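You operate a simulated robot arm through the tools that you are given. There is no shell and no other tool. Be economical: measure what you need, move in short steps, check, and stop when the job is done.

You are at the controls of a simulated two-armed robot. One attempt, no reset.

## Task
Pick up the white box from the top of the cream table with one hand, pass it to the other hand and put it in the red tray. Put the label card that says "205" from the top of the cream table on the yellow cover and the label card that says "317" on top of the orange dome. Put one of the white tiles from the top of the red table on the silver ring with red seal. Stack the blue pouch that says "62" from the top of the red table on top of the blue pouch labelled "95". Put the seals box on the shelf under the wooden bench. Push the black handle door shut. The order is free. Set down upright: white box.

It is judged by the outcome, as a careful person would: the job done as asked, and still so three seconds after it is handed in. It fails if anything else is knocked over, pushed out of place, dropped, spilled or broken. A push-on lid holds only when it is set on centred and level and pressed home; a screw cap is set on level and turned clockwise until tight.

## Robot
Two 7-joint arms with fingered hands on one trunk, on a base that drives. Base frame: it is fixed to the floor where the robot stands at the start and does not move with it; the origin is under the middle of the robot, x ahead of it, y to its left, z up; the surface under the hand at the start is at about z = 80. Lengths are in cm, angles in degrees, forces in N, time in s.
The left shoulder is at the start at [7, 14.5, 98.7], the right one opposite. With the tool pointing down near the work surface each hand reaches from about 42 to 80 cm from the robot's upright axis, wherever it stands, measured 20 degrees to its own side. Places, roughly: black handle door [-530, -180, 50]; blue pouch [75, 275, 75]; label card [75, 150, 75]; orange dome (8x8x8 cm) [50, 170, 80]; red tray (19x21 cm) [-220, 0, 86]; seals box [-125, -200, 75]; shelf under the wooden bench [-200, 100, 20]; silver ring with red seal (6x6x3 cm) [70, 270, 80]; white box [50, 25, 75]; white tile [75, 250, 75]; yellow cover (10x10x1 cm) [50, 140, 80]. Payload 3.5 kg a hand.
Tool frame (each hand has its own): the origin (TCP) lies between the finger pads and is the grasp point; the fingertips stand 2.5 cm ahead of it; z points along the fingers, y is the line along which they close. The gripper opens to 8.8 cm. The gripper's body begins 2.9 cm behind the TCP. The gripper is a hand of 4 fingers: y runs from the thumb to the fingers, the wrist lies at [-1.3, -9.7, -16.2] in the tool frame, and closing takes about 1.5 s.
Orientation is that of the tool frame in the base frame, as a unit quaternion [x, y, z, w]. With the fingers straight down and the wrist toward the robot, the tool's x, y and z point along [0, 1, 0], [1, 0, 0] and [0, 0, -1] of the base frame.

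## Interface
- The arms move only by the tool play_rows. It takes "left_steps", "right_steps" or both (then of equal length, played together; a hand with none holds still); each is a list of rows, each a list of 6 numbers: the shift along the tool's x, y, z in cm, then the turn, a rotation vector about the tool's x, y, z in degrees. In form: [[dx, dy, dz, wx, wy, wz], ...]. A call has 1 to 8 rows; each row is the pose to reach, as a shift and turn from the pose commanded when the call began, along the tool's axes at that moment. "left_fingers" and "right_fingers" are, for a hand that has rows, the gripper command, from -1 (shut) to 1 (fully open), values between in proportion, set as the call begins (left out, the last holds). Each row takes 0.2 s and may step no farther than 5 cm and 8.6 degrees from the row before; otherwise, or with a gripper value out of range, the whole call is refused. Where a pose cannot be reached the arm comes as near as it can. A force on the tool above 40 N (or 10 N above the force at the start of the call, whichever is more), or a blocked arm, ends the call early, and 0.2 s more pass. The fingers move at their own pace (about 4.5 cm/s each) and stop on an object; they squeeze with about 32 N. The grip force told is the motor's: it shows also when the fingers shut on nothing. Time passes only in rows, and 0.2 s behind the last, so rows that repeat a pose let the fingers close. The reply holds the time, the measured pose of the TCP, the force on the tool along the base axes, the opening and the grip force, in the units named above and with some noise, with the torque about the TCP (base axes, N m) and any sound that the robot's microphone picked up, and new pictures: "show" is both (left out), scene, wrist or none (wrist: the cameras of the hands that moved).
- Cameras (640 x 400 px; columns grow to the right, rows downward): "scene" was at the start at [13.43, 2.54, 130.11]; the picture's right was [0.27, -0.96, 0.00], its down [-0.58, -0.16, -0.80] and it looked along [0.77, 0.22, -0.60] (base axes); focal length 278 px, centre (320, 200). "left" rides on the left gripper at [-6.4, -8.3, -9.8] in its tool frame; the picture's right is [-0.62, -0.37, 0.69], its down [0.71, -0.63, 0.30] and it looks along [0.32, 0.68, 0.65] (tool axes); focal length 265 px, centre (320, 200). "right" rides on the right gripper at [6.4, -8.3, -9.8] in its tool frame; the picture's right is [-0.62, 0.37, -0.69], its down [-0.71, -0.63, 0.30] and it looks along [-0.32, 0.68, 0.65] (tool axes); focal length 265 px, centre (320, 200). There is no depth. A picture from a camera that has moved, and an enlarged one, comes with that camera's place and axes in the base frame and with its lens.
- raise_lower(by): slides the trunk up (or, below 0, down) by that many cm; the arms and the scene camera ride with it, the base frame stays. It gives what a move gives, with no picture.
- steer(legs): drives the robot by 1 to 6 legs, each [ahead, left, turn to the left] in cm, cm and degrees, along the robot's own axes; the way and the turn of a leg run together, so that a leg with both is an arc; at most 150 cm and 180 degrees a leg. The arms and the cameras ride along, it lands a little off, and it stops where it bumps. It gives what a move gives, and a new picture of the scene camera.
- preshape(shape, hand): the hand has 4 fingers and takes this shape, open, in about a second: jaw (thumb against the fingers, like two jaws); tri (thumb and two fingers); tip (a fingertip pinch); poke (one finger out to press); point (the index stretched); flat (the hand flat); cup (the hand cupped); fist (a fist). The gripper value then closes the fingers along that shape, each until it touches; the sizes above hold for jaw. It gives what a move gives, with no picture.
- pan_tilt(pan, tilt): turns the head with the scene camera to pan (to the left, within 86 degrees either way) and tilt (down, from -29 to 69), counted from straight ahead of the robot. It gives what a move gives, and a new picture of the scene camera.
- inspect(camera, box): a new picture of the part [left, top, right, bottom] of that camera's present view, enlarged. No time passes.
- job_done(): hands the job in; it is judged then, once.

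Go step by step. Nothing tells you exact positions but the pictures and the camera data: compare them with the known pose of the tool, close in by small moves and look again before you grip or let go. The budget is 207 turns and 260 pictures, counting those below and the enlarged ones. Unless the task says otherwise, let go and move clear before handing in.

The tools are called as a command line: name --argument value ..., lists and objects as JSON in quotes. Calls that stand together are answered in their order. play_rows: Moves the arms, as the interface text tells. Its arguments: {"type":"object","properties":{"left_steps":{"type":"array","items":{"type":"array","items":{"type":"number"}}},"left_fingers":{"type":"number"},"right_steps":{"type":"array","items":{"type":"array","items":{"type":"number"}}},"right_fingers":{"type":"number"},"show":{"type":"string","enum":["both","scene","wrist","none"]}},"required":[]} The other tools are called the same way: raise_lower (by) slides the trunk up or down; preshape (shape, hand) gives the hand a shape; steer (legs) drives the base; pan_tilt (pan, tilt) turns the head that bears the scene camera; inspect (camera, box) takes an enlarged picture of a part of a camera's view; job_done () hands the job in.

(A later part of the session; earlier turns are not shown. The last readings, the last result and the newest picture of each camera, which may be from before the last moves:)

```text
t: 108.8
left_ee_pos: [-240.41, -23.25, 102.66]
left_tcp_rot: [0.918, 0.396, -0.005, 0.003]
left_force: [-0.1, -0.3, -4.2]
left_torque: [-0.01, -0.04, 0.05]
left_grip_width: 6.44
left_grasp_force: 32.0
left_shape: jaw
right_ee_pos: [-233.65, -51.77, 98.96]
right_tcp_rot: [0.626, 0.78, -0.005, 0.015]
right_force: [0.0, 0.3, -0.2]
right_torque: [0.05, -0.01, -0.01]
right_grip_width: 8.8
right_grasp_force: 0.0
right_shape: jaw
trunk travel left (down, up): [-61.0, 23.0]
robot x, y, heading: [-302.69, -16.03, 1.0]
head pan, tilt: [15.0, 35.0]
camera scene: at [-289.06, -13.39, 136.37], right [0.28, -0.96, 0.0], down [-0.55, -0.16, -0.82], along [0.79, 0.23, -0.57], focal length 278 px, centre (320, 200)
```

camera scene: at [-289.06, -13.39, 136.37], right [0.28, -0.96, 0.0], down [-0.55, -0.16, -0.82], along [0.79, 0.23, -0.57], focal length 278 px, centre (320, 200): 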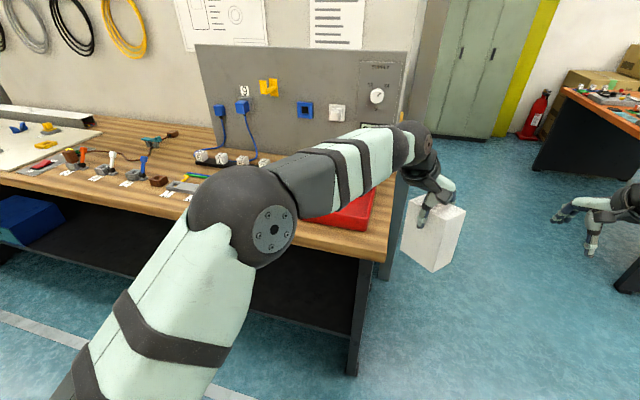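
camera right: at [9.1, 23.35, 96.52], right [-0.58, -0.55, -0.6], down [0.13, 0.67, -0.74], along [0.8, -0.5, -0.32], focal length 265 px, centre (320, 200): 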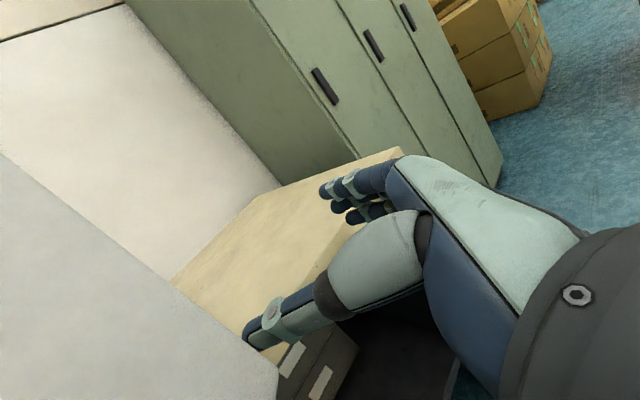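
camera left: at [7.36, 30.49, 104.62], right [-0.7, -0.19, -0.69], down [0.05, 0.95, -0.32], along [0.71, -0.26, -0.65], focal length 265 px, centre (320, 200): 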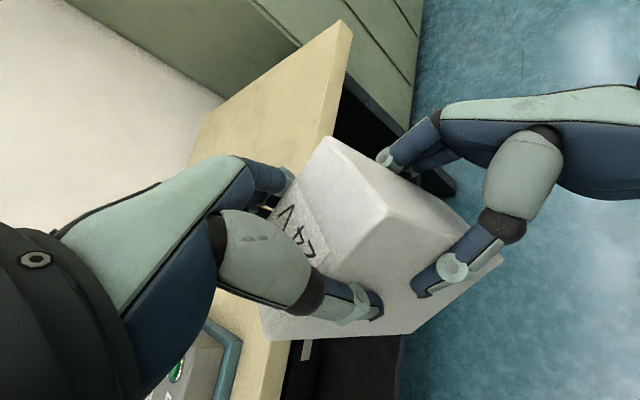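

play_rows --right_steps '[[0, -4, -1, 0, 0, 0], [0, -8, -2, 0, 0, 0], [0, -12, -3, 0, 0, 0], [0, -16, -4, 0, 0, 0], [0, -18, -5, 0, 0, 0]]' --show "none"

steer --legs '[[0, 24, 0], [12, 0, 0]]'

inspect --camera "left" --box '[0, 0, 640, 400]'

```text
t: 110.0
left_ee_pos: [-240.33, -23.34, 102.84]
left_tcp_rot: [0.918, 0.396, -0.003, 0.004]
left_force: [0.5, 0.2, -3.8]
left_torque: [0.01, -0.03, 0.0]
left_grip_width: 6.42
left_grasp_force: 31.9
left_shape: jaw
right_ee_pos: [-251.21, -55.58, 103.87]
right_tcp_rot: [0.626, 0.78, -0.005, 0.016]
right_force: [0.0, -0.2, -0.1]
right_torque: [0.0, 0.01, 0.01]
right_grip_width: 8.79
right_grasp_force: 0.1
right_shape: jaw
trunk travel left (down, up): [-61.0, 23.0]
robot x, y, heading: [-302.73, -15.89, 0.9]
head pan, tilt: [15.0, 35.0]
```

```text
t: 112.6
left_ee_pos: [-228.99, 1.06, 102.9]
left_tcp_rot: [0.918, 0.396, -0.002, 0.004]
left_force: [0.0, 0.5, -3.8]
left_torque: [0.02, -0.03, 0.04]
left_grip_width: 6.42
left_grasp_force: 31.4
left_shape: jaw
right_ee_pos: [-239.7, -31.43, 103.83]
right_tcp_rot: [0.626, 0.78, -0.005, 0.016]
right_force: [-0.1, -0.3, -0.1]
right_torque: [-0.02, 0.0, -0.01]
right_grip_width: 8.79
right_grasp_force: 0.1
right_shape: jaw
trunk travel left (down, up): [-61.0, 23.0]
robot x, y, heading: [-291.55, 8.22, 1.0]
head pan, tilt: [15.0, 35.0]
camera scene: at [-277.76, 10.82, 136.39], right [0.28, -0.96, 0.0], down [-0.55, -0.16, -0.82], along [0.79, 0.23, -0.57], focal length 278 px, centre (320, 200)
```

scene: 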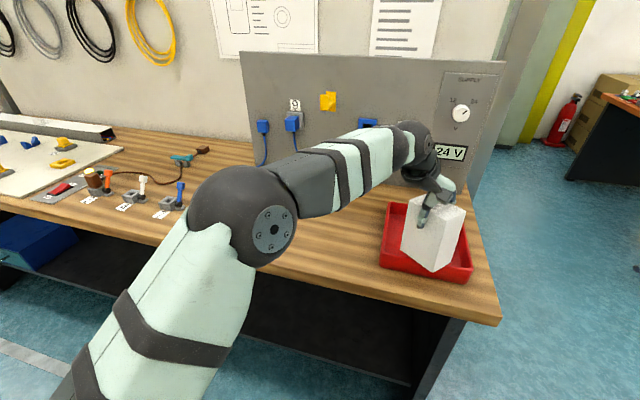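

```text
1.00 times, centred on (320, 200) of left (not enlarged: the box is as wide or as high as the picture)
camera zoom: at [-239.39, 2.24, 112.75], right [-0.7, -0.21, -0.69], down [0.03, 0.95, -0.31], along [0.72, -0.24, -0.65], focal length 265 px, centre (320, 200)
```

zoom: 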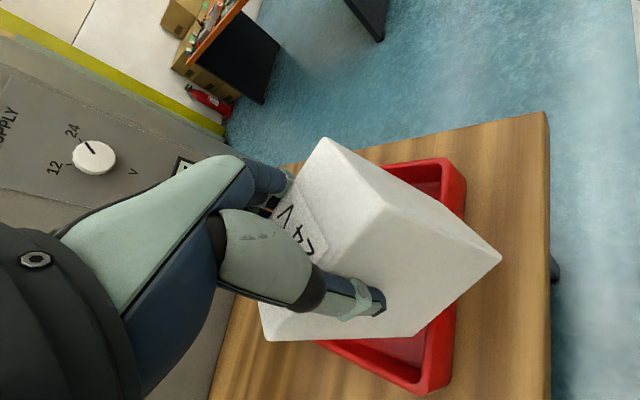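

inspect --camera "scene" --box '[360, 170, 520, 300]'

```text
3.08 times, centred on (440, 235) of scene
camera zoom: at [-277.76, 10.82, 136.39], right [0.28, -0.96, 0.0], down [-0.55, -0.16, -0.82], along [0.79, 0.23, -0.57], focal length 855 px, centre (-49, 92)
```

zoom: 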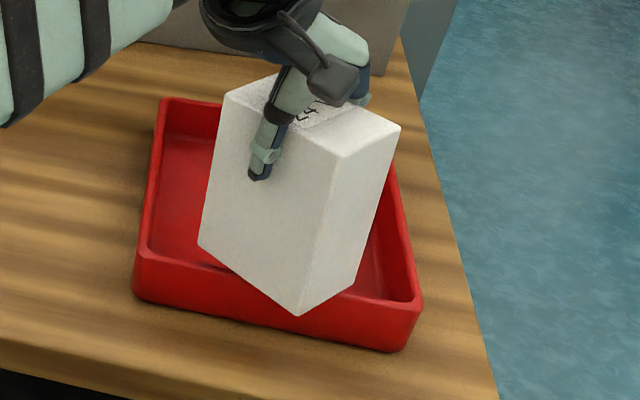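

Tray centre is about (-215, 0). Drive ahead ~14 cm.

steer --legs '[[14.5, 0, -1]]'

inspect --camera "left" --box '[0, 0, 640, 400]'

```text
t: 114.0
left_ee_pos: [-214.42, 0.07, 102.9]
left_tcp_rot: [0.922, 0.387, -0.003, 0.004]
left_force: [0.2, -0.7, -4.0]
left_torque: [0.02, -0.04, 0.0]
left_grip_width: 6.42
left_grasp_force: 32.0
left_shape: jaw
right_ee_pos: [-225.63, -32.17, 103.87]
right_tcp_rot: [0.632, 0.775, -0.004, 0.017]
right_force: [0.1, 0.3, 0.2]
right_torque: [0.01, 0.04, -0.02]
right_grip_width: 8.8
right_grasp_force: 0.1
right_shape: jaw
trunk travel left (down, up): [-61.0, 23.0]
robot x, y, heading: [-276.7, 8.31, 0.3]
head pan, tilt: [15.0, 35.0]
camera scene: at [-262.96, 10.77, 136.39], right [0.26, -0.97, 0.0], down [-0.55, -0.15, -0.82], along [0.79, 0.21, -0.57], focal length 278 px, centre (320, 200)
```

scene: 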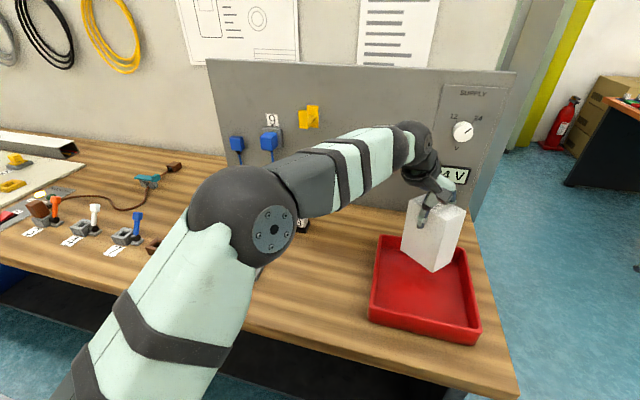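

```text
1.00 times, centred on (320, 200) of left (not enlarged: the box is as wide or as high as the picture)
camera zoom: at [-224.73, 1.56, 112.77], right [-0.7, -0.19, -0.69], down [0.05, 0.95, -0.31], along [0.71, -0.25, -0.65], focal length 265 px, centre (320, 200)
```

zoom: 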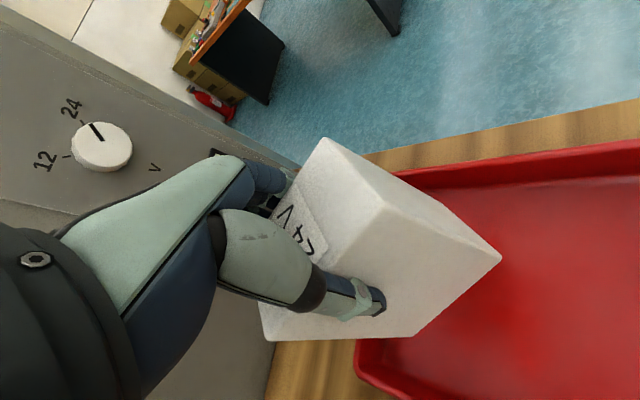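

Box sits over the tray's middle. Lower gently until contact.

play_rows --left_steps '[[1, 0.5, 2.5, 0, 0, 0], [1, 1, 5, 0, 0, 0], [1, 1, 7, 0, 0, 0], [1, 1, 8.5, 0, 0, 0]]'

```text
t: 114.8
left_ee_pos: [-213.07, -0.31, 97.64]
left_tcp_rot: [0.923, 0.385, 0.008, 0.02]
left_force: [-21.6, 1.3, 27.7]
left_torque: [0.43, 0.27, 0.19]
left_grip_width: 6.03
left_grasp_force: 31.2
left_shape: jaw
right_ee_pos: [-226.12, -32.1, 104.25]
right_tcp_rot: [0.632, 0.775, -0.002, 0.017]
right_force: [0.1, 0.3, -0.8]
right_torque: [0.0, 0.06, 0.04]
right_grip_width: 8.8
right_grasp_force: 0.1
right_shape: jaw
trunk travel left (down, up): [-61.0, 23.0]
robot x, y, heading: [-276.26, 8.71, 0.4]
head pan, tilt: [15.0, 35.0]
stopped in row 4 (left hand): the force on the tool passed its limit at 44 N (the readings are from after the stop); the commanded pose is now the measured one
camera scene: at [-263.6, 10.82, 136.48], right [0.26, -0.97, 0.0], down [-0.55, -0.15, -0.82], along [0.79, 0.21, -0.57], focal length 278 px, centre (320, 200)
camera left: at [-223.82, 1.33, 107.3], right [-0.68, -0.2, -0.71], down [0.07, 0.94, -0.33], along [0.73, -0.27, -0.62], focal length 265 px, centre (320, 200)
```

scene: 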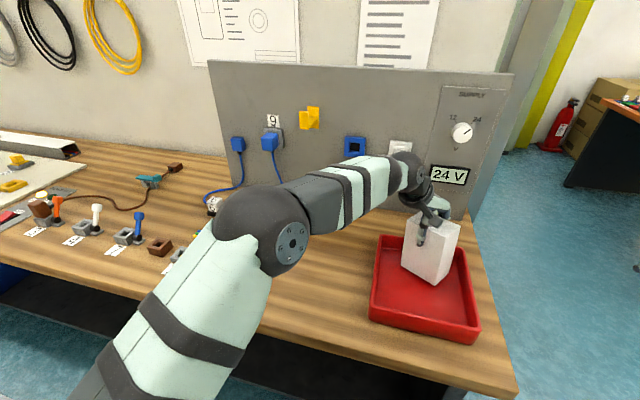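
left: 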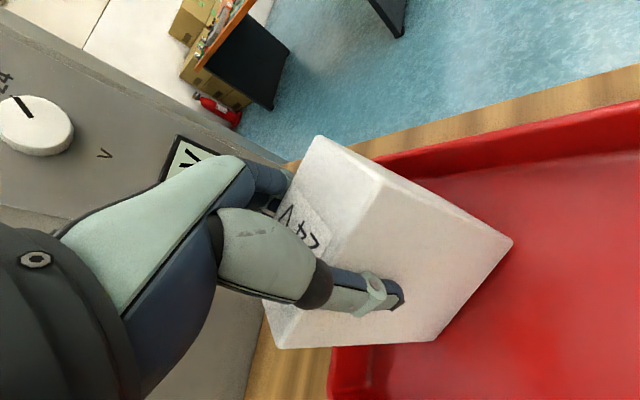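

Contact came early and with a backward force: the bench is higher than assumed (~85), so the tray centre is actually at about (-218.5, 0) and the box touched the back wall. Raise, shift back 4 cm and lower again.

play_rows --left_steps '[[0, 0, -2.5, 0, 0, 0], [0, 0, -5, 0, 0, 0], [-1, -2, -5, 0, 0, 0], [-2, -4.1, -5, 0, 0, 0], [-2, -4.1, -5, 0, 0, 0]]'

```text
t: 116.0
left_ee_pos: [-217.01, 1.37, 101.69]
left_tcp_rot: [0.922, 0.387, 0.004, 0.014]
left_force: [0.2, 0.1, -3.5]
left_torque: [-0.05, -0.03, -0.01]
left_grip_width: 6.17
left_grasp_force: 31.6
left_shape: jaw
right_ee_pos: [-225.43, -32.09, 103.83]
right_tcp_rot: [0.632, 0.775, -0.004, 0.015]
right_force: [0.3, -0.6, 0.0]
right_torque: [-0.01, 0.01, 0.01]
right_grip_width: 8.83
right_grasp_force: 0.0
right_shape: jaw
trunk travel left (down, up): [-61.0, 23.0]
robot x, y, heading: [-276.26, 8.19, 0.1]
head pan, tilt: [15.0, 35.0]
camera scene: at [-262.81, 10.73, 136.37], right [0.26, -0.97, 0.0], down [-0.55, -0.15, -0.82], along [0.79, 0.21, -0.57], focal length 278 px, centre (320, 200)
camera left: at [-227.67, 2.93, 111.38], right [-0.68, -0.2, -0.7], down [0.06, 0.94, -0.33], along [0.73, -0.26, -0.64], focal length 265 px, centre (320, 200)
```

scene: 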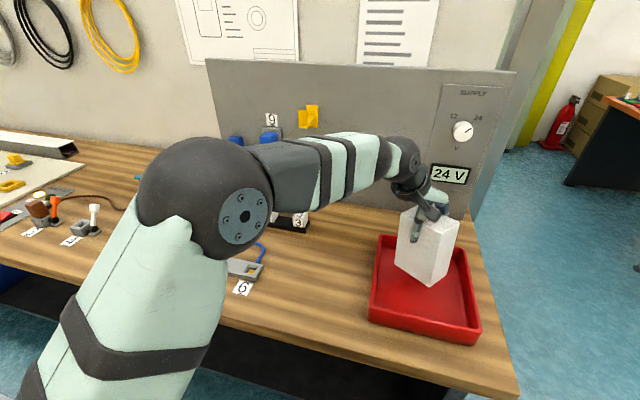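
left: 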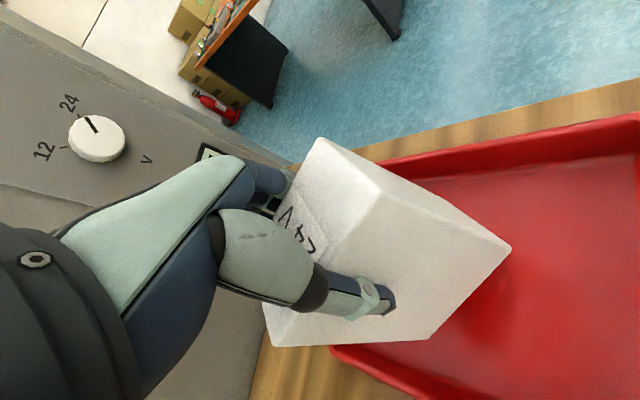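

play_rows --left_steps '[[-0.5, -0.5, 1.5, 0, 0, 0], [-0.5, -0.5, 3, 0, 0, 0], [-0.5, -0.5, 4, 0, 0, 0], [-0.5, -0.5, 5, 0, 0, 0], [-0.5, -0.5, 6, 0, 0, 0], [-0.5, -0.5, 7, 0, 0, 0]]'

inspect --camera "scene" --box '[340, 160, 520, 360]'

```text
t: 117.3
left_ee_pos: [-217.44, 0.95, 97.28]
left_tcp_rot: [0.922, 0.386, 0.014, 0.028]
left_force: [-8.7, 0.9, 23.0]
left_torque: [0.21, -0.12, 0.08]
left_grip_width: 6.22
left_grasp_force: 32.2
left_shape: jaw
right_ee_pos: [-225.88, -32.19, 103.92]
right_tcp_rot: [0.632, 0.775, -0.002, 0.017]
right_force: [-0.5, -0.1, 0.4]
right_torque: [-0.02, 0.04, -0.01]
right_grip_width: 8.79
right_grasp_force: 0.1
right_shape: jaw
trunk travel left (down, up): [-61.0, 23.0]
robot x, y, heading: [-276.34, 8.4, 0.0]
head pan, tilt: [15.0, 35.0]
stopped in row 6 (left hand): the force on the tool passed its limit at 46 N (the readings are from after the stop); the commanded pose is now the measured one
camera scene: at [-263.27, 10.84, 136.42], right [0.26, -0.97, 0.0], down [-0.55, -0.15, -0.82], along [0.79, 0.21, -0.57], focal length 278 px, centre (320, 200)
camera left: at [-228.32, 2.73, 106.58], right [-0.66, -0.21, -0.72], down [0.07, 0.94, -0.34], along [0.74, -0.28, -0.61], focal length 265 px, centre (320, 200)
```

scene: 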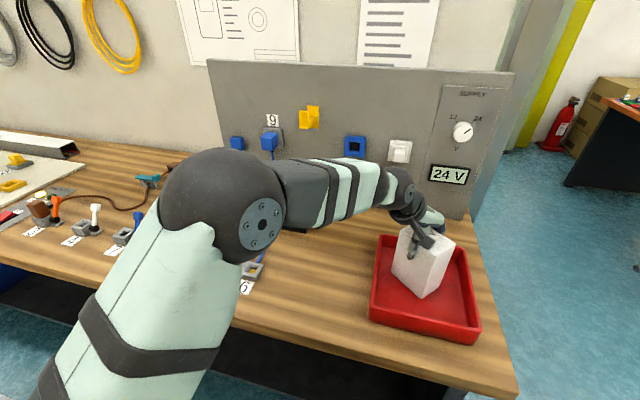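
left: 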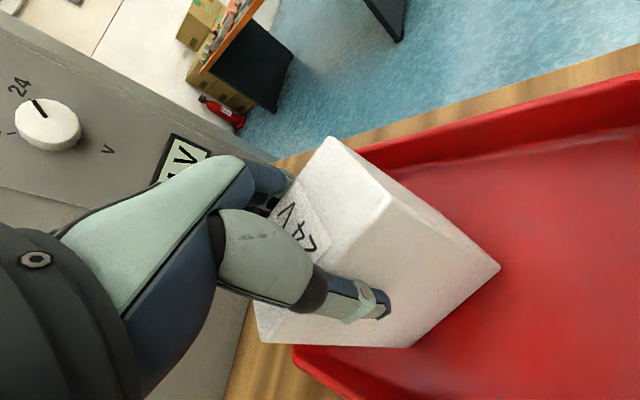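

```text
2.00 times, centred on (430, 260) of scene
camera zoom: at [-263.27, 10.84, 136.42], right [0.26, -0.97, 0.0], down [-0.55, -0.15, -0.82], along [0.79, 0.21, -0.57], focal length 556 px, centre (100, 80)
```

zoom: 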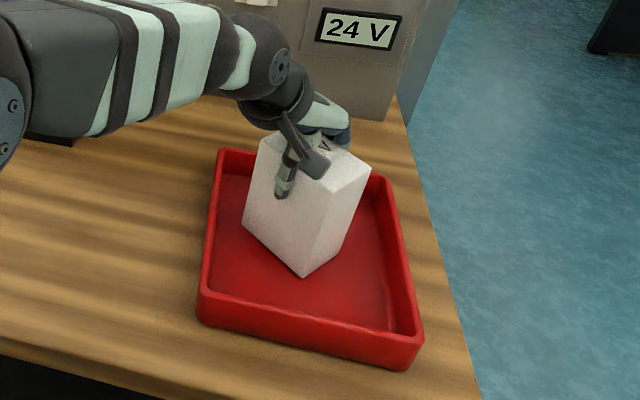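

The box bottom is at the tray floor, well inside the walls. Open the left hand in place and look.

play_rows --left_steps '[[0, 0, 0, 0, 0, 0], [0, 0, 0, 0, 0, 0], [0, 0, 0, 0, 0, 0], [0, 0, 0, 0, 0, 0], [0, 0, 0, 0, 0, 0]]' --left_fingers 1

inspect --camera "scene" --box '[360, 200, 500, 340]'

```text
t: 118.5
left_ee_pos: [-217.45, 1.12, 96.77]
left_tcp_rot: [0.922, 0.387, 0.011, 0.023]
left_force: [0.1, -1.7, 12.1]
left_torque: [0.19, 0.18, 0.07]
left_grip_width: 8.82
left_grasp_force: 0.0
left_shape: jaw
right_ee_pos: [-225.81, -32.05, 104.04]
right_tcp_rot: [0.632, 0.775, -0.003, 0.017]
right_force: [-0.3, -0.1, 0.7]
right_torque: [0.01, 0.01, 0.02]
right_grip_width: 8.8
right_grasp_force: 0.1
right_shape: jaw
trunk travel left (down, up): [-61.0, 23.0]
robot x, y, heading: [-276.61, 8.2, -0.0]
head pan, tilt: [15.0, 35.0]
camera scene: at [-263.17, 10.74, 136.41], right [0.26, -0.97, 0.0], down [-0.55, -0.15, -0.82], along [0.79, 0.21, -0.57], focal length 278 px, centre (320, 200)
camera left: at [-228.28, 2.7, 106.16], right [-0.67, -0.21, -0.71], down [0.06, 0.94, -0.33], along [0.74, -0.27, -0.62], focal length 265 px, centre (320, 200)
```

scene: 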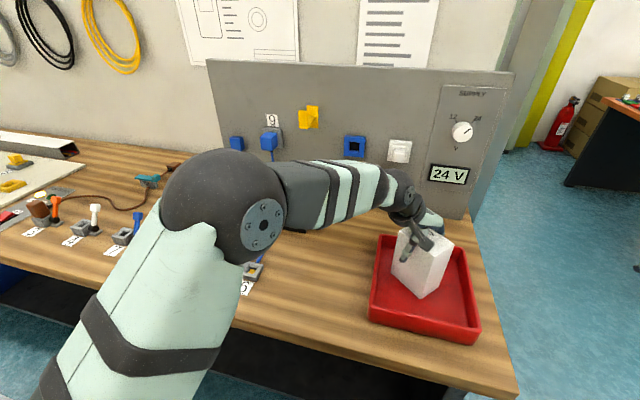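
left: 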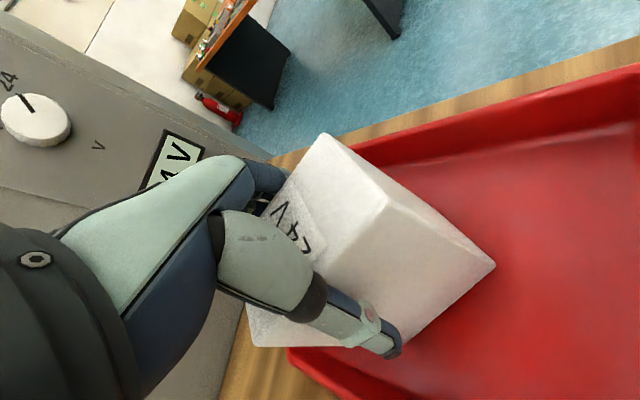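

```text
2.86 times, centred on (430, 270) of scene
camera zoom: at [-263.17, 10.74, 136.41], right [0.26, -0.97, 0.0], down [-0.55, -0.15, -0.82], along [0.79, 0.21, -0.57], focal length 794 px, centre (6, 0)
```

zoom: 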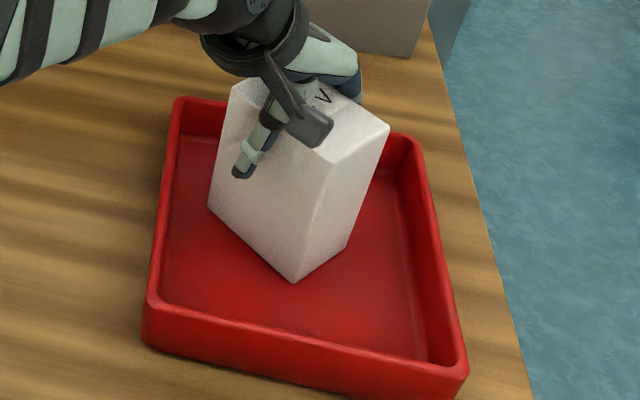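

Now raise the left hand clear.

play_rows --left_steps '[[0, 0, -1, 0, 0, 0], [0, 0, -3, 0, 0, 0], [0, 0, -6, 0, 0, 0], [0, 0, -9, 0, 0, 0], [0, 0, -12, 0, 0, 0]]'

inspect --camera "scene" --box '[360, 200, 500, 340]'

```text
t: 119.7
left_ee_pos: [-217.71, 1.38, 108.61]
left_tcp_rot: [0.922, 0.387, 0.011, 0.023]
left_force: [0.6, 0.1, -0.4]
left_torque: [0.0, 0.01, -0.01]
left_grip_width: 8.81
left_grasp_force: 0.0
left_shape: jaw
right_ee_pos: [-225.63, -32.06, 103.94]
right_tcp_rot: [0.632, 0.775, -0.004, 0.015]
right_force: [0.1, 0.1, 0.1]
right_torque: [0.0, 0.0, -0.02]
right_grip_width: 8.79
right_grasp_force: 0.1
right_shape: jaw
trunk travel left (down, up): [-61.0, 23.0]
robot x, y, heading: [-276.49, 8.3, -0.0]
head pan, tilt: [15.0, 35.0]
camera scene: at [-263.01, 10.76, 136.39], right [0.26, -0.97, 0.0], down [-0.55, -0.15, -0.82], along [0.79, 0.21, -0.57], focal length 278 px, centre (320, 200)
camera left: at [-228.54, 2.95, 118.04], right [-0.67, -0.21, -0.71], down [0.06, 0.94, -0.33], along [0.74, -0.27, -0.62], focal length 265 px, centre (320, 200)
```

scene: 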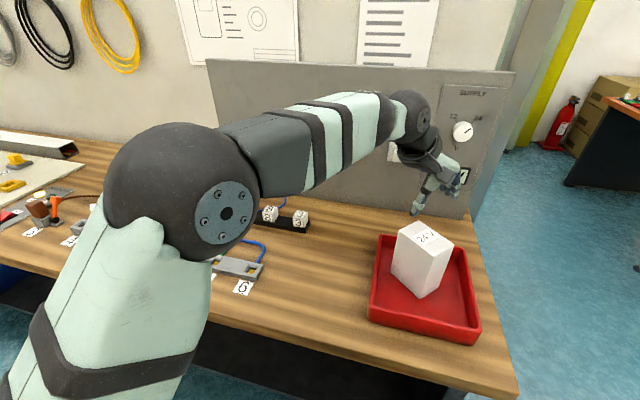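
left: 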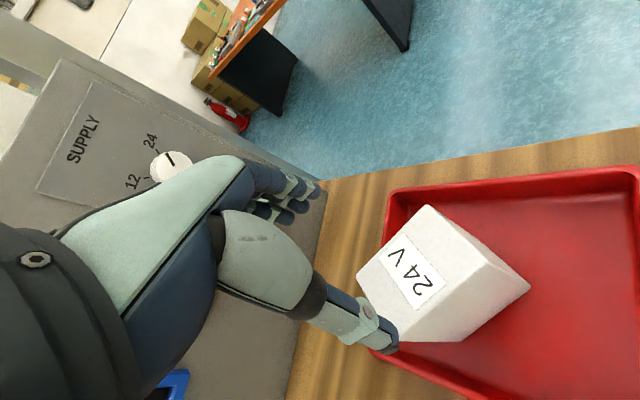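

```text
2.86 times, centred on (430, 270) of scene
camera zoom: at [-263.01, 10.76, 136.39], right [0.26, -0.97, 0.0], down [-0.55, -0.15, -0.82], along [0.79, 0.21, -0.57], focal length 794 px, centre (6, 0)
```

zoom: 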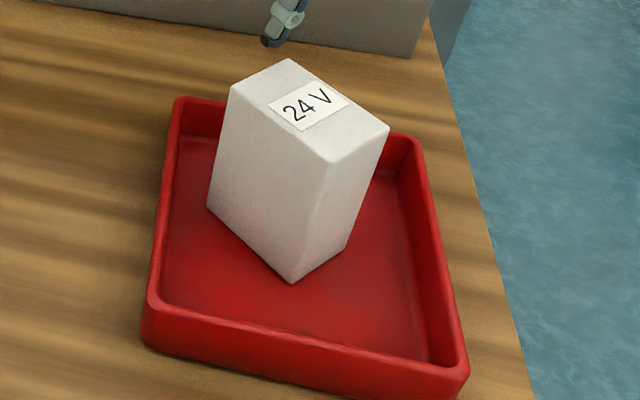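

The white box stands upright in the tray. Now back off and go to the orange table's right end for the seals box.

steer --legs '[[-40, 0, 0], [0, -100, 0], [0, -98, 0]]'

pan_tilt --pan 0 --tilt 25

```text
t: 131.8
left_ee_pos: [-254.83, -198.79, 108.47]
left_tcp_rot: [0.918, 0.396, 0.011, 0.023]
left_force: [-0.4, 0.5, 0.7]
left_torque: [0.02, -0.01, 0.01]
left_grip_width: 8.8
left_grasp_force: 0.0
left_shape: jaw
right_ee_pos: [-262.05, -232.25, 103.94]
right_tcp_rot: [0.625, 0.781, -0.003, 0.015]
right_force: [0.3, 0.0, -0.5]
right_torque: [0.0, -0.01, 0.03]
right_grip_width: 8.81
right_grasp_force: 0.0
right_shape: jaw
trunk travel left (down, up): [-61.0, 23.0]
robot x, y, heading: [-313.76, -192.75, 1.4]
head pan, tilt: [15.0, 35.0]
camera scene: at [-300.25, -190.21, 136.38], right [0.28, -0.96, 0.0], down [-0.55, -0.16, -0.82], along [0.79, 0.23, -0.57], focal length 278 px, centre (320, 200)
```

scene: 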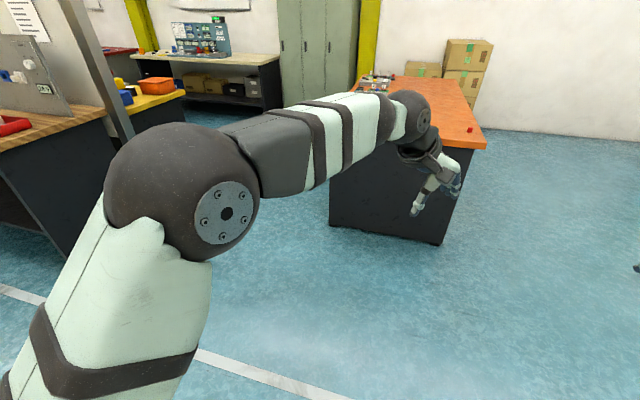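

```text
t: 132.6
left_ee_pos: [-254.86, -198.86, 108.55]
left_tcp_rot: [0.918, 0.396, 0.011, 0.023]
left_force: [0.5, 0.0, 0.1]
left_torque: [0.02, -0.03, 0.03]
left_grip_width: 8.79
left_grasp_force: 0.0
left_shape: jaw
right_ee_pos: [-262.09, -232.32, 103.78]
right_tcp_rot: [0.624, 0.781, -0.004, 0.015]
right_force: [-0.3, 0.7, 0.9]
right_torque: [-0.01, -0.02, 0.0]
right_grip_width: 8.78
right_grasp_force: 0.0
right_shape: jaw
trunk travel left (down, up): [-61.0, 23.0]
robot x, y, heading: [-313.4, -192.97, 1.2]
head pan, tilt: [0.0, 25.0]
camera scene: at [-299.49, -192.48, 137.95], right [0.02, -1.0, 0.0], down [-0.42, -0.01, -0.91], along [0.91, 0.02, -0.42], focal length 278 px, centre (320, 200)
```

scene: 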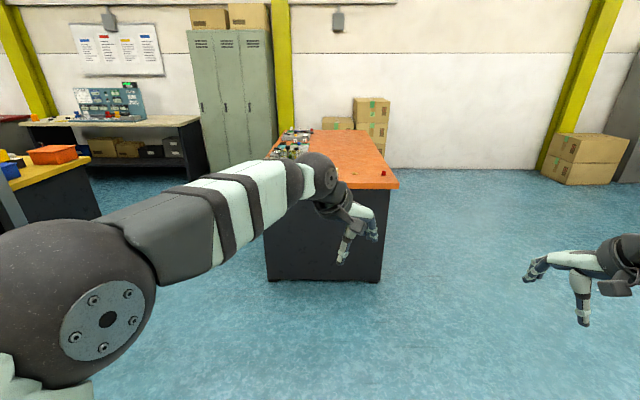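

play_rows --left_steps '[[2.4, -3, 0, 0.4, 0, -5.6], [4.8, -6, 0, 0.8, 0, -11.2], [7.2, -9, 0, 1.1, 0, -16.8], [9.6, -12, 0, 1.5, 0, -22.5], [12, -15, 0, 1.8, 0, -28], [14.4, -18, 0, 2.2, 0, -33.6], [16.8, -21, 0, 2.5, 0, -39.2], [19, -23.5, 0, 2.9, 0, -45]]' --show "none"

steer --legs '[[75, 0, -1]]'

```text
t: 134.4
left_ee_pos: [-258.92, -168.89, 107.42]
left_tcp_rot: [0.697, 0.717, -0.01, 0.002]
left_force: [0.4, 0.2, -1.1]
left_torque: [-0.03, -0.03, 0.01]
left_grip_width: 8.79
left_grasp_force: 0.1
left_shape: jaw
right_ee_pos: [-262.1, -232.25, 103.9]
right_tcp_rot: [0.625, 0.781, -0.005, 0.016]
right_force: [0.3, 0.1, 0.2]
right_torque: [0.01, 0.02, 0.01]
right_grip_width: 8.79
right_grasp_force: 0.0
right_shape: jaw
trunk travel left (down, up): [-61.0, 23.0]
robot x, y, heading: [-313.86, -192.96, 1.2]
head pan, tilt: [0.0, 25.0]
```

```text
t: 138.5
left_ee_pos: [-182.33, -169.78, 107.41]
left_tcp_rot: [0.707, 0.707, -0.008, 0.003]
left_force: [-0.7, -0.3, 0.3]
left_torque: [0.01, -0.02, 0.02]
left_grip_width: 8.8
left_grasp_force: 0.1
left_shape: jaw
right_ee_pos: [-187.39, -233.01, 103.85]
right_tcp_rot: [0.635, 0.772, -0.003, 0.015]
right_force: [0.1, 0.3, -0.1]
right_torque: [0.02, 0.0, 0.01]
right_grip_width: 8.8
right_grasp_force: 0.0
right_shape: jaw
trunk travel left (down, up): [-61.0, 23.0]
robot x, y, heading: [-237.87, -192.37, -0.5]
head pan, tilt: [0.0, 25.0]
camera scene: at [-223.71, -192.22, 137.96], right [-0.01, -1.0, 0.0], down [-0.42, 0.0, -0.91], along [0.91, 0.0, -0.42], focal length 278 px, centre (320, 200)
```

scene: 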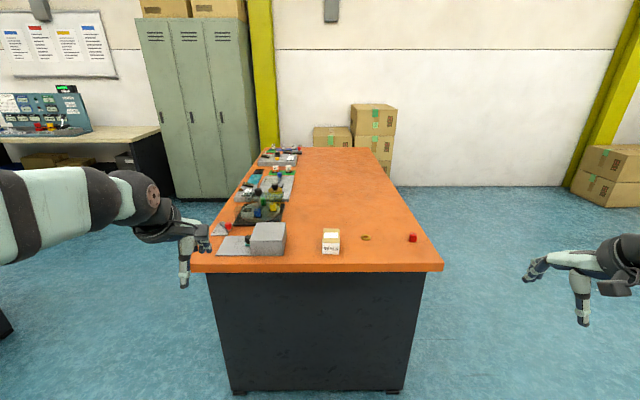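

inspect --camera "scene" --box '[220, 200, 440, 290]'

```text
2.91 times, centred on (330, 245) of scene
camera zoom: at [-223.71, -192.22, 137.96], right [-0.01, -1.0, 0.0], down [-0.42, 0.0, -0.91], along [0.91, 0.0, -0.42], focal length 808 px, centre (291, 69)
```

zoom: 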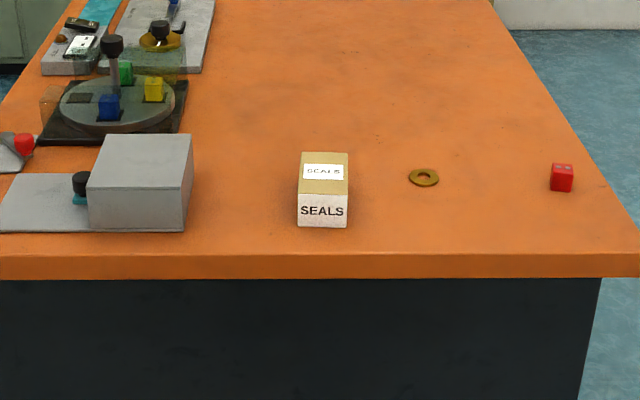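

The SEALS box (about 6 wide in y, 9 in x, 5 high) is near (-135, -196). I'll approach from the clear -y side, facing +y, so that the right hand's default grip closes across its 6 cm width.

steer --legs '[[0, -77, 0], [0, 0, 90.5], [0, -80, 0]]'

pan_tilt --pan -10 --tilt 40

```text
t: 150.2
left_ee_pos: [-179.29, -215.28, 107.38]
left_tcp_rot: [0.011, 1.0, -0.005, 0.008]
left_force: [-0.3, -0.2, 0.8]
left_torque: [-0.02, -0.02, -0.01]
left_grip_width: 8.79
left_grasp_force: 0.1
left_shape: jaw
right_ee_pos: [-116.39, -221.47, 103.93]
right_tcp_rot: [-0.086, 0.996, 0.008, 0.015]
right_force: [-0.3, -0.5, 0.4]
right_torque: [-0.01, 0.03, 0.02]
right_grip_width: 8.82
right_grasp_force: 0.0
right_shape: jaw
trunk travel left (down, up): [-61.0, 23.0]
robot x, y, heading: [-158.08, -271.05, 88.5]
head pan, tilt: [0.0, 25.0]
camera scene: at [-157.72, -256.81, 137.96], right [1.0, -0.03, 0.0], down [-0.01, -0.42, -0.91], along [0.02, 0.91, -0.42], focal length 278 px, centre (320, 200)
```

scene: 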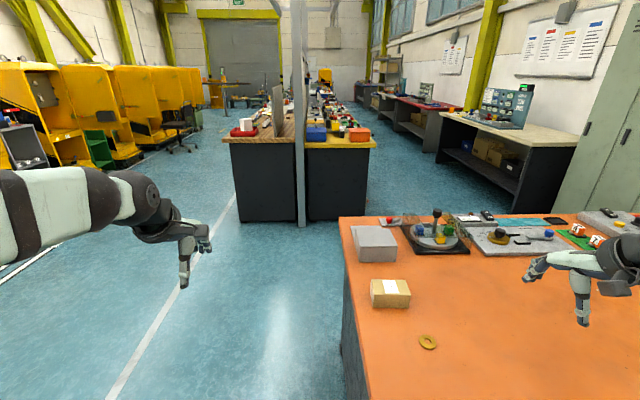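

```text
t: 151.0
left_ee_pos: [-179.33, -215.11, 107.51]
left_tcp_rot: [0.01, 1.0, -0.004, 0.007]
left_force: [-0.6, -0.3, -0.5]
left_torque: [-0.04, 0.01, 0.03]
left_grip_width: 8.78
left_grasp_force: 0.0
left_shape: jaw
right_ee_pos: [-116.38, -221.57, 103.82]
right_tcp_rot: [-0.086, 0.996, 0.008, 0.014]
right_force: [-0.8, 0.6, 0.4]
right_torque: [-0.01, 0.0, -0.01]
right_grip_width: 8.79
right_grasp_force: 0.1
right_shape: jaw
trunk travel left (down, up): [-61.0, 23.0]
robot x, y, heading: [-157.9, -271.11, 88.5]
head pan, tilt: [-10.0, 40.0]
camera scene: at [-156.24, -257.69, 135.63], right [0.98, -0.2, 0.0], down [-0.13, -0.63, -0.77], along [0.15, 0.75, -0.64], focal length 278 px, centre (320, 200)
```

scene: 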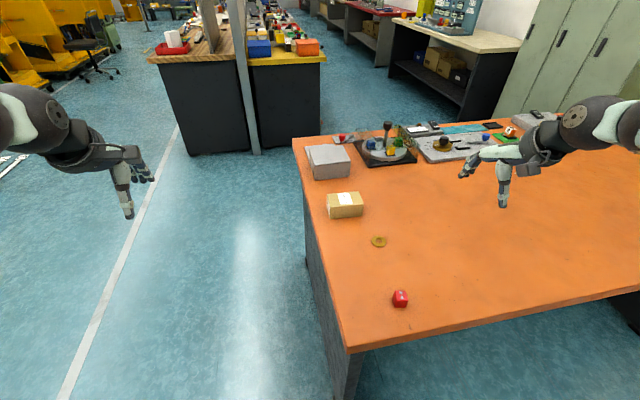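

inspect --camera "scene" --box '[290, 170, 410, 245]'

```text
5.33 times, centred on (350, 208) of scene
camera zoom: at [-156.24, -257.69, 135.63], right [0.98, -0.2, 0.0], down [-0.13, -0.63, -0.77], along [0.15, 0.75, -0.64], focal length 1482 px, centre (160, 160)
```

zoom: 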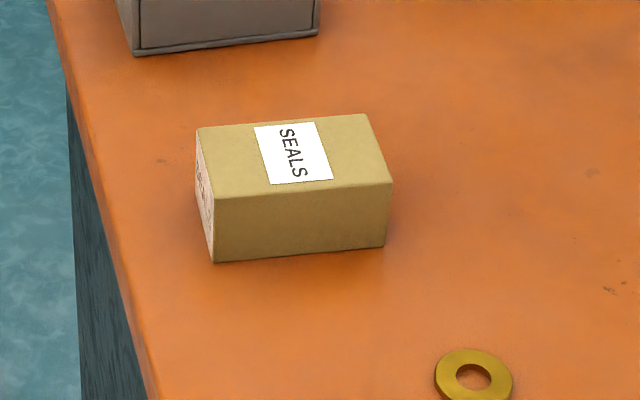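

Box centre ≈ (-136.4, -196.5), table z≈77.7, top z≈82.5. Move the right hand above it.

play_rows --right_steps '[[2.2, 4, 0, 0, 0, 2], [4.4, 8, 1, 0, 0, 4], [6.6, 12, 2, 0, 0, 6], [8.8, 16, 4, 0, 0, 8], [11, 20, 6, 0, 0, 10], [13.2, 24, 8, 0, 0, 12], [15.4, 28, 9, 0, 0, 14]]'

```text
t: 152.6
left_ee_pos: [-179.32, -214.9, 107.21]
left_tcp_rot: [0.01, 1.0, -0.006, 0.008]
left_force: [0.7, 0.1, -0.6]
left_torque: [-0.01, 0.01, -0.03]
left_grip_width: 8.8
left_grasp_force: 0.3
left_shape: jaw
right_ee_pos: [-136.11, -196.16, 94.72]
right_tcp_rot: [0.037, 0.999, 0.007, 0.013]
right_force: [-0.1, -0.6, -0.3]
right_torque: [-0.01, 0.02, 0.0]
right_grip_width: 8.79
right_grasp_force: 0.1
right_shape: jaw
trunk travel left (down, up): [-61.0, 23.0]
robot x, y, heading: [-157.77, -271.19, 88.6]
head pan, tilt: [-10.0, 40.0]
camera scene: at [-156.31, -257.39, 135.6], right [0.98, -0.2, 0.0], down [-0.13, -0.63, -0.76], along [0.15, 0.75, -0.64], focal length 278 px, centre (320, 200)
camera right: at [-143.39, -204.07, 104.22], right [0.63, 0.31, 0.71], down [0.67, -0.68, -0.3], along [0.39, 0.67, -0.63], focal length 265 px, centre (320, 200)
```

scene: 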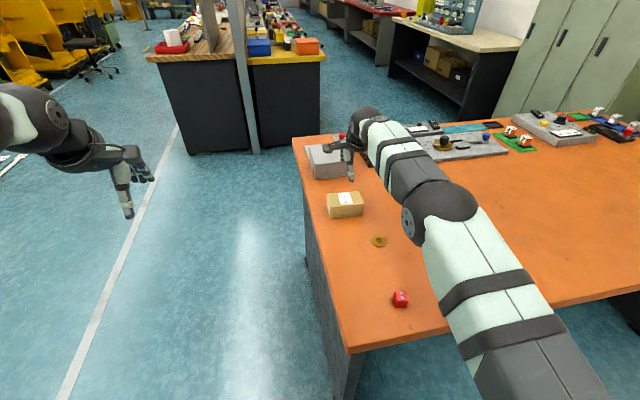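
right: 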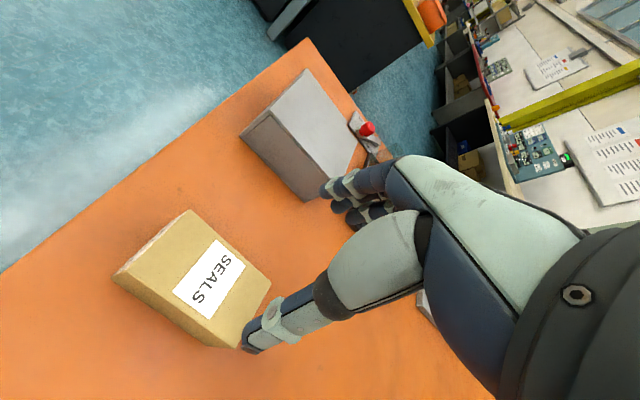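

Centred. Descend to z≈81 and grip.

play_rows --right_steps '[[0, 0, 4, 0, 0, 0], [0, 0, 8, 0, 0, 0], [0, 0, 11, 0, 0, 0], [0, 0, 13.3, 0, 0, 0]]' --show "wrist"

```text
t: 153.6
left_ee_pos: [-179.4, -215.09, 107.51]
left_tcp_rot: [0.01, 1.0, -0.006, 0.007]
left_force: [-0.4, 0.8, -0.3]
left_torque: [0.0, 0.0, 0.01]
left_grip_width: 8.8
left_grasp_force: 0.1
left_shape: jaw
right_ee_pos: [-135.53, -196.14, 81.56]
right_tcp_rot: [0.036, 0.999, 0.01, 0.013]
right_force: [-0.6, -0.5, 1.0]
right_torque: [-0.01, 0.02, 0.03]
right_grip_width: 8.79
right_grasp_force: 0.0
right_shape: jaw
trunk travel left (down, up): [-61.0, 23.0]
robot x, y, heading: [-157.77, -271.0, 88.5]
head pan, tilt: [-10.0, 40.0]
camera right: at [-142.99, -204.05, 91.01], right [0.63, 0.31, 0.72], down [0.68, -0.67, -0.3], along [0.39, 0.67, -0.63], focal length 265 px, centre (320, 200)
```

right: 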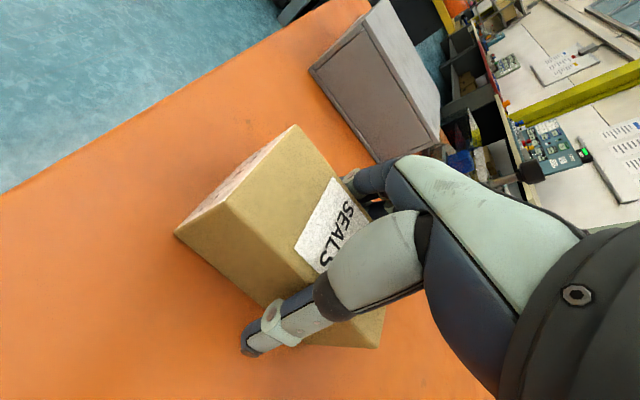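

play_rows --right_steps '[[0, 0, 0, 0, 0, 0], [0, 0, 0, 0, 0, 0], [0, 0, 0, 0, 0, 0], [0, 0, 0, 0, 0, 0], [0, 0, 0, 0, 0, 0], [0, 0, 0, 0, 0, 0], [0, 0, 0, 0, 0, 0]]' --right_fingers -1 --show "none"

play_rows --right_steps '[[0, 0, -3, 0, 0, 0], [0, 0, -8, 0, 0, 0], [0, 0, -13, 0, 0, 0], [0, 0, -18, 0, 0, 0]]' --show "wrist"

```text
t: 155.2
left_ee_pos: [-179.44, -215.14, 107.43]
left_tcp_rot: [0.01, 1.0, -0.004, 0.007]
left_force: [0.1, 0.4, 0.3]
left_torque: [-0.02, -0.02, -0.03]
left_grip_width: 8.79
left_grasp_force: 0.1
left_shape: jaw
right_ee_pos: [-135.72, -196.05, 81.66]
right_tcp_rot: [0.036, 0.999, 0.01, 0.012]
right_force: [-0.4, 0.3, 3.6]
right_torque: [0.16, -0.02, 0.07]
right_grip_width: 6.5
right_grasp_force: 32.6
right_shape: jaw
trunk travel left (down, up): [-61.0, 23.0]
robot x, y, heading: [-158.11, -271.01, 88.5]
head pan, tilt: [-10.0, 40.0]
```

```text
t: 156.2
left_ee_pos: [-179.33, -215.25, 107.39]
left_tcp_rot: [0.01, 1.0, -0.005, 0.008]
left_force: [-0.9, -0.1, -0.4]
left_torque: [0.01, 0.01, 0.04]
left_grip_width: 8.8
left_grasp_force: 0.0
left_shape: jaw
right_ee_pos: [-136.07, -196.53, 99.63]
right_tcp_rot: [0.036, 0.999, 0.009, 0.013]
right_force: [-1.2, 0.4, -1.4]
right_torque: [0.01, -0.04, 0.02]
right_grip_width: 6.52
right_grasp_force: 32.3
right_shape: jaw
trunk travel left (down, up): [-61.0, 23.0]
robot x, y, heading: [-158.3, -271.23, 88.5]
head pan, tilt: [-10.0, 40.0]
camera right: at [-143.41, -204.45, 109.13], right [0.63, 0.31, 0.71], down [0.68, -0.67, -0.3], along [0.39, 0.67, -0.63], focal length 265 px, centre (320, 200)
```

right: 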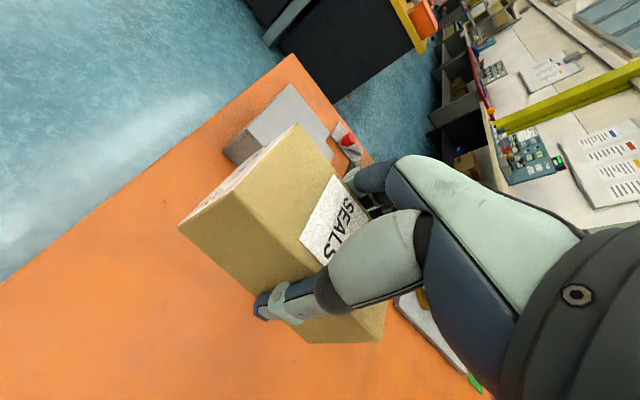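

Gripped (light box). Retract it a bit and drive around to the wooden bench.

play_rows --right_steps '[[0, -4, -1, 0, 0, 0], [0, -8, -2, 0, 0, 0], [0, -12, -3, 0, 0, 0], [0, -16, -4, 0, 0, 0]]' --show "none"

steer --legs '[[-5, 0, 1.5], [0, 150, 0], [0, 22, 0], [150, 0, 0], [150, 0, 0], [50, 0, 0]]'

pan_tilt --pan -60 --tilt 35

```text
t: 157.2
left_ee_pos: [-179.37, -215.32, 107.53]
left_tcp_rot: [0.01, 1.0, -0.003, 0.007]
left_force: [0.4, -0.3, -0.6]
left_torque: [0.0, 0.01, 0.01]
left_grip_width: 8.77
left_grasp_force: 0.1
left_shape: jaw
right_ee_pos: [-137.49, -212.83, 103.64]
right_tcp_rot: [0.035, 0.999, 0.011, 0.013]
right_force: [0.4, -0.3, -2.4]
right_torque: [0.0, -0.03, -0.02]
right_grip_width: 6.48
right_grasp_force: 31.8
right_shape: jaw
trunk travel left (down, up): [-61.0, 23.0]
robot x, y, heading: [-158.01, -271.07, 88.6]
head pan, tilt: [-10.0, 40.0]
```

```text
t: 182.8
left_ee_pos: [-325.09, 130.32, 107.43]
left_tcp_rot: [0.033, 0.999, -0.005, 0.008]
left_force: [0.2, 0.7, 0.4]
left_torque: [-0.04, 0.01, 0.0]
left_grip_width: 8.81
left_grasp_force: 0.0
left_shape: jaw
right_ee_pos: [-282.97, 131.1, 103.3]
right_tcp_rot: [0.057, 0.998, 0.01, 0.012]
right_force: [0.0, -0.3, -1.7]
right_torque: [0.03, -0.01, -0.01]
right_grip_width: 6.48
right_grasp_force: 31.6
right_shape: jaw
trunk travel left (down, up): [-61.0, 23.0]
robot x, y, heading: [-306.46, 73.34, 86.0]
head pan, tilt: [-10.0, 40.0]
camera scene: at [-303.77, 86.84, 135.63], right [0.97, -0.24, 0.0], down [-0.16, -0.62, -0.77], along [0.19, 0.74, -0.64], focal length 278 px, centre (320, 200)
```

scene: 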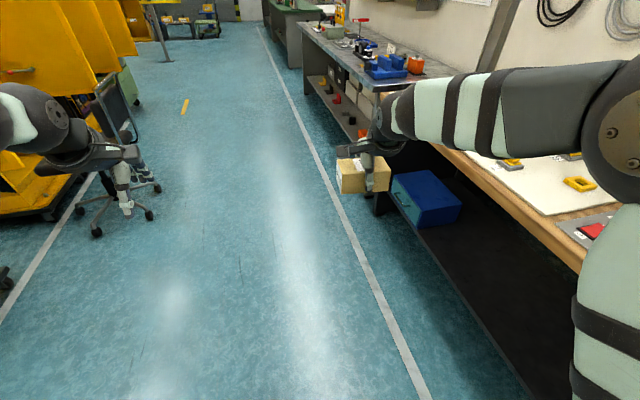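

```text
t: 184.0
left_ee_pos: [-324.97, 130.31, 107.32]
left_tcp_rot: [0.032, 0.999, -0.006, 0.008]
left_force: [-1.4, 0.4, 0.2]
left_torque: [-0.03, 0.03, -0.01]
left_grip_width: 8.78
left_grasp_force: 0.1
left_shape: jaw
right_ee_pos: [-282.91, 131.18, 103.36]
right_tcp_rot: [0.057, 0.998, 0.009, 0.013]
right_force: [0.0, -0.1, -2.5]
right_torque: [0.04, 0.01, 0.0]
right_grip_width: 6.47
right_grasp_force: 31.9
right_shape: jaw
trunk travel left (down, up): [-61.0, 23.0]
robot x, y, heading: [-306.54, 73.78, 85.9]
head pan, tilt: [-60.0, 35.0]
camera scene: at [-297.9, 82.51, 136.38], right [0.44, -0.9, 0.0], down [-0.52, -0.25, -0.82], along [0.74, 0.36, -0.57], focal length 278 px, centre (320, 200)
```

scene: 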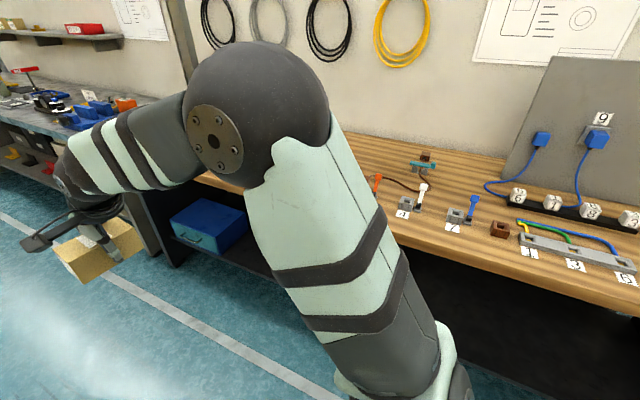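

Robot at (-306, 74). Step away, turn to face the bench, and lower the trunk so I can look under it.

steer --legs '[[0, 35, 0], [0, 0, -86]]'

raise_lower --by -60

pan_tilt --pan -10 --tilt 25

```text
t: 189.9
left_ee_pos: [-285.89, 99.55, 107.3]
left_tcp_rot: [0.699, 0.715, -0.009, 0.002]
left_force: [-0.7, 0.3, -0.2]
left_torque: [0.01, 0.01, 0.0]
left_grip_width: 8.8
left_grasp_force: 0.1
left_shape: jaw
right_ee_pos: [-281.37, 57.77, 103.31]
right_tcp_rot: [0.716, 0.698, -0.002, 0.015]
right_force: [0.5, -0.6, -1.3]
right_torque: [-0.01, -0.03, 0.02]
right_grip_width: 6.45
right_grasp_force: 32.0
right_shape: jaw
trunk travel left (down, up): [-61.0, 23.0]
robot x, y, heading: [-340.74, 75.63, 1.1]
head pan, tilt: [-60.0, 35.0]
camera scene: at [-331.25, 68.52, 136.38], right [-0.86, -0.52, 0.0], down [-0.3, 0.49, -0.82], along [0.42, -0.7, -0.57], focal length 278 px, centre (320, 200)
```

scene: 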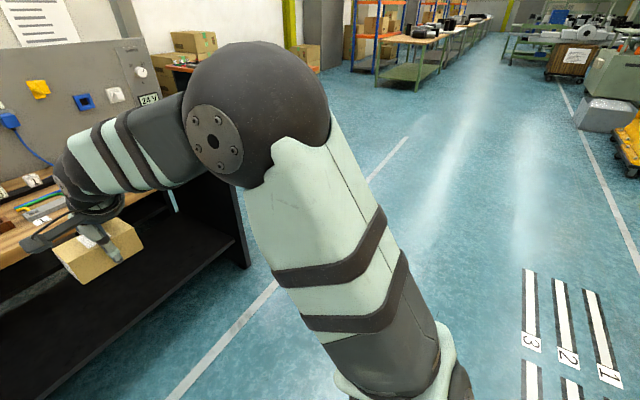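

```text
refused: -60 is not a number from -40 to 40
```

```text
t: 191.1
left_ee_pos: [-285.91, 99.62, 107.41]
left_tcp_rot: [0.699, 0.716, -0.008, 0.002]
left_force: [0.6, 0.0, 0.5]
left_torque: [-0.02, 0.02, -0.01]
left_grip_width: 8.81
left_grasp_force: 0.0
left_shape: jaw
right_ee_pos: [-281.41, 57.83, 103.32]
right_tcp_rot: [0.716, 0.698, -0.003, 0.015]
right_force: [0.5, 0.7, -2.7]
right_torque: [0.0, -0.04, 0.01]
right_grip_width: 6.45
right_grasp_force: 32.0
right_shape: jaw
trunk travel left (down, up): [-61.0, 23.0]
robot x, y, heading: [-340.62, 75.86, 1.0]
head pan, tilt: [-10.0, 25.0]
camera scene: at [-326.69, 74.62, 137.95], right [-0.16, -0.99, 0.0], down [-0.42, 0.07, -0.91], along [0.9, -0.14, -0.42], focal length 278 px, centre (320, 200)
```

scene: 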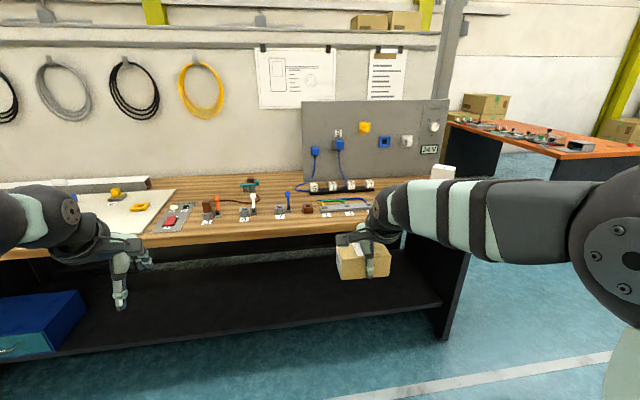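

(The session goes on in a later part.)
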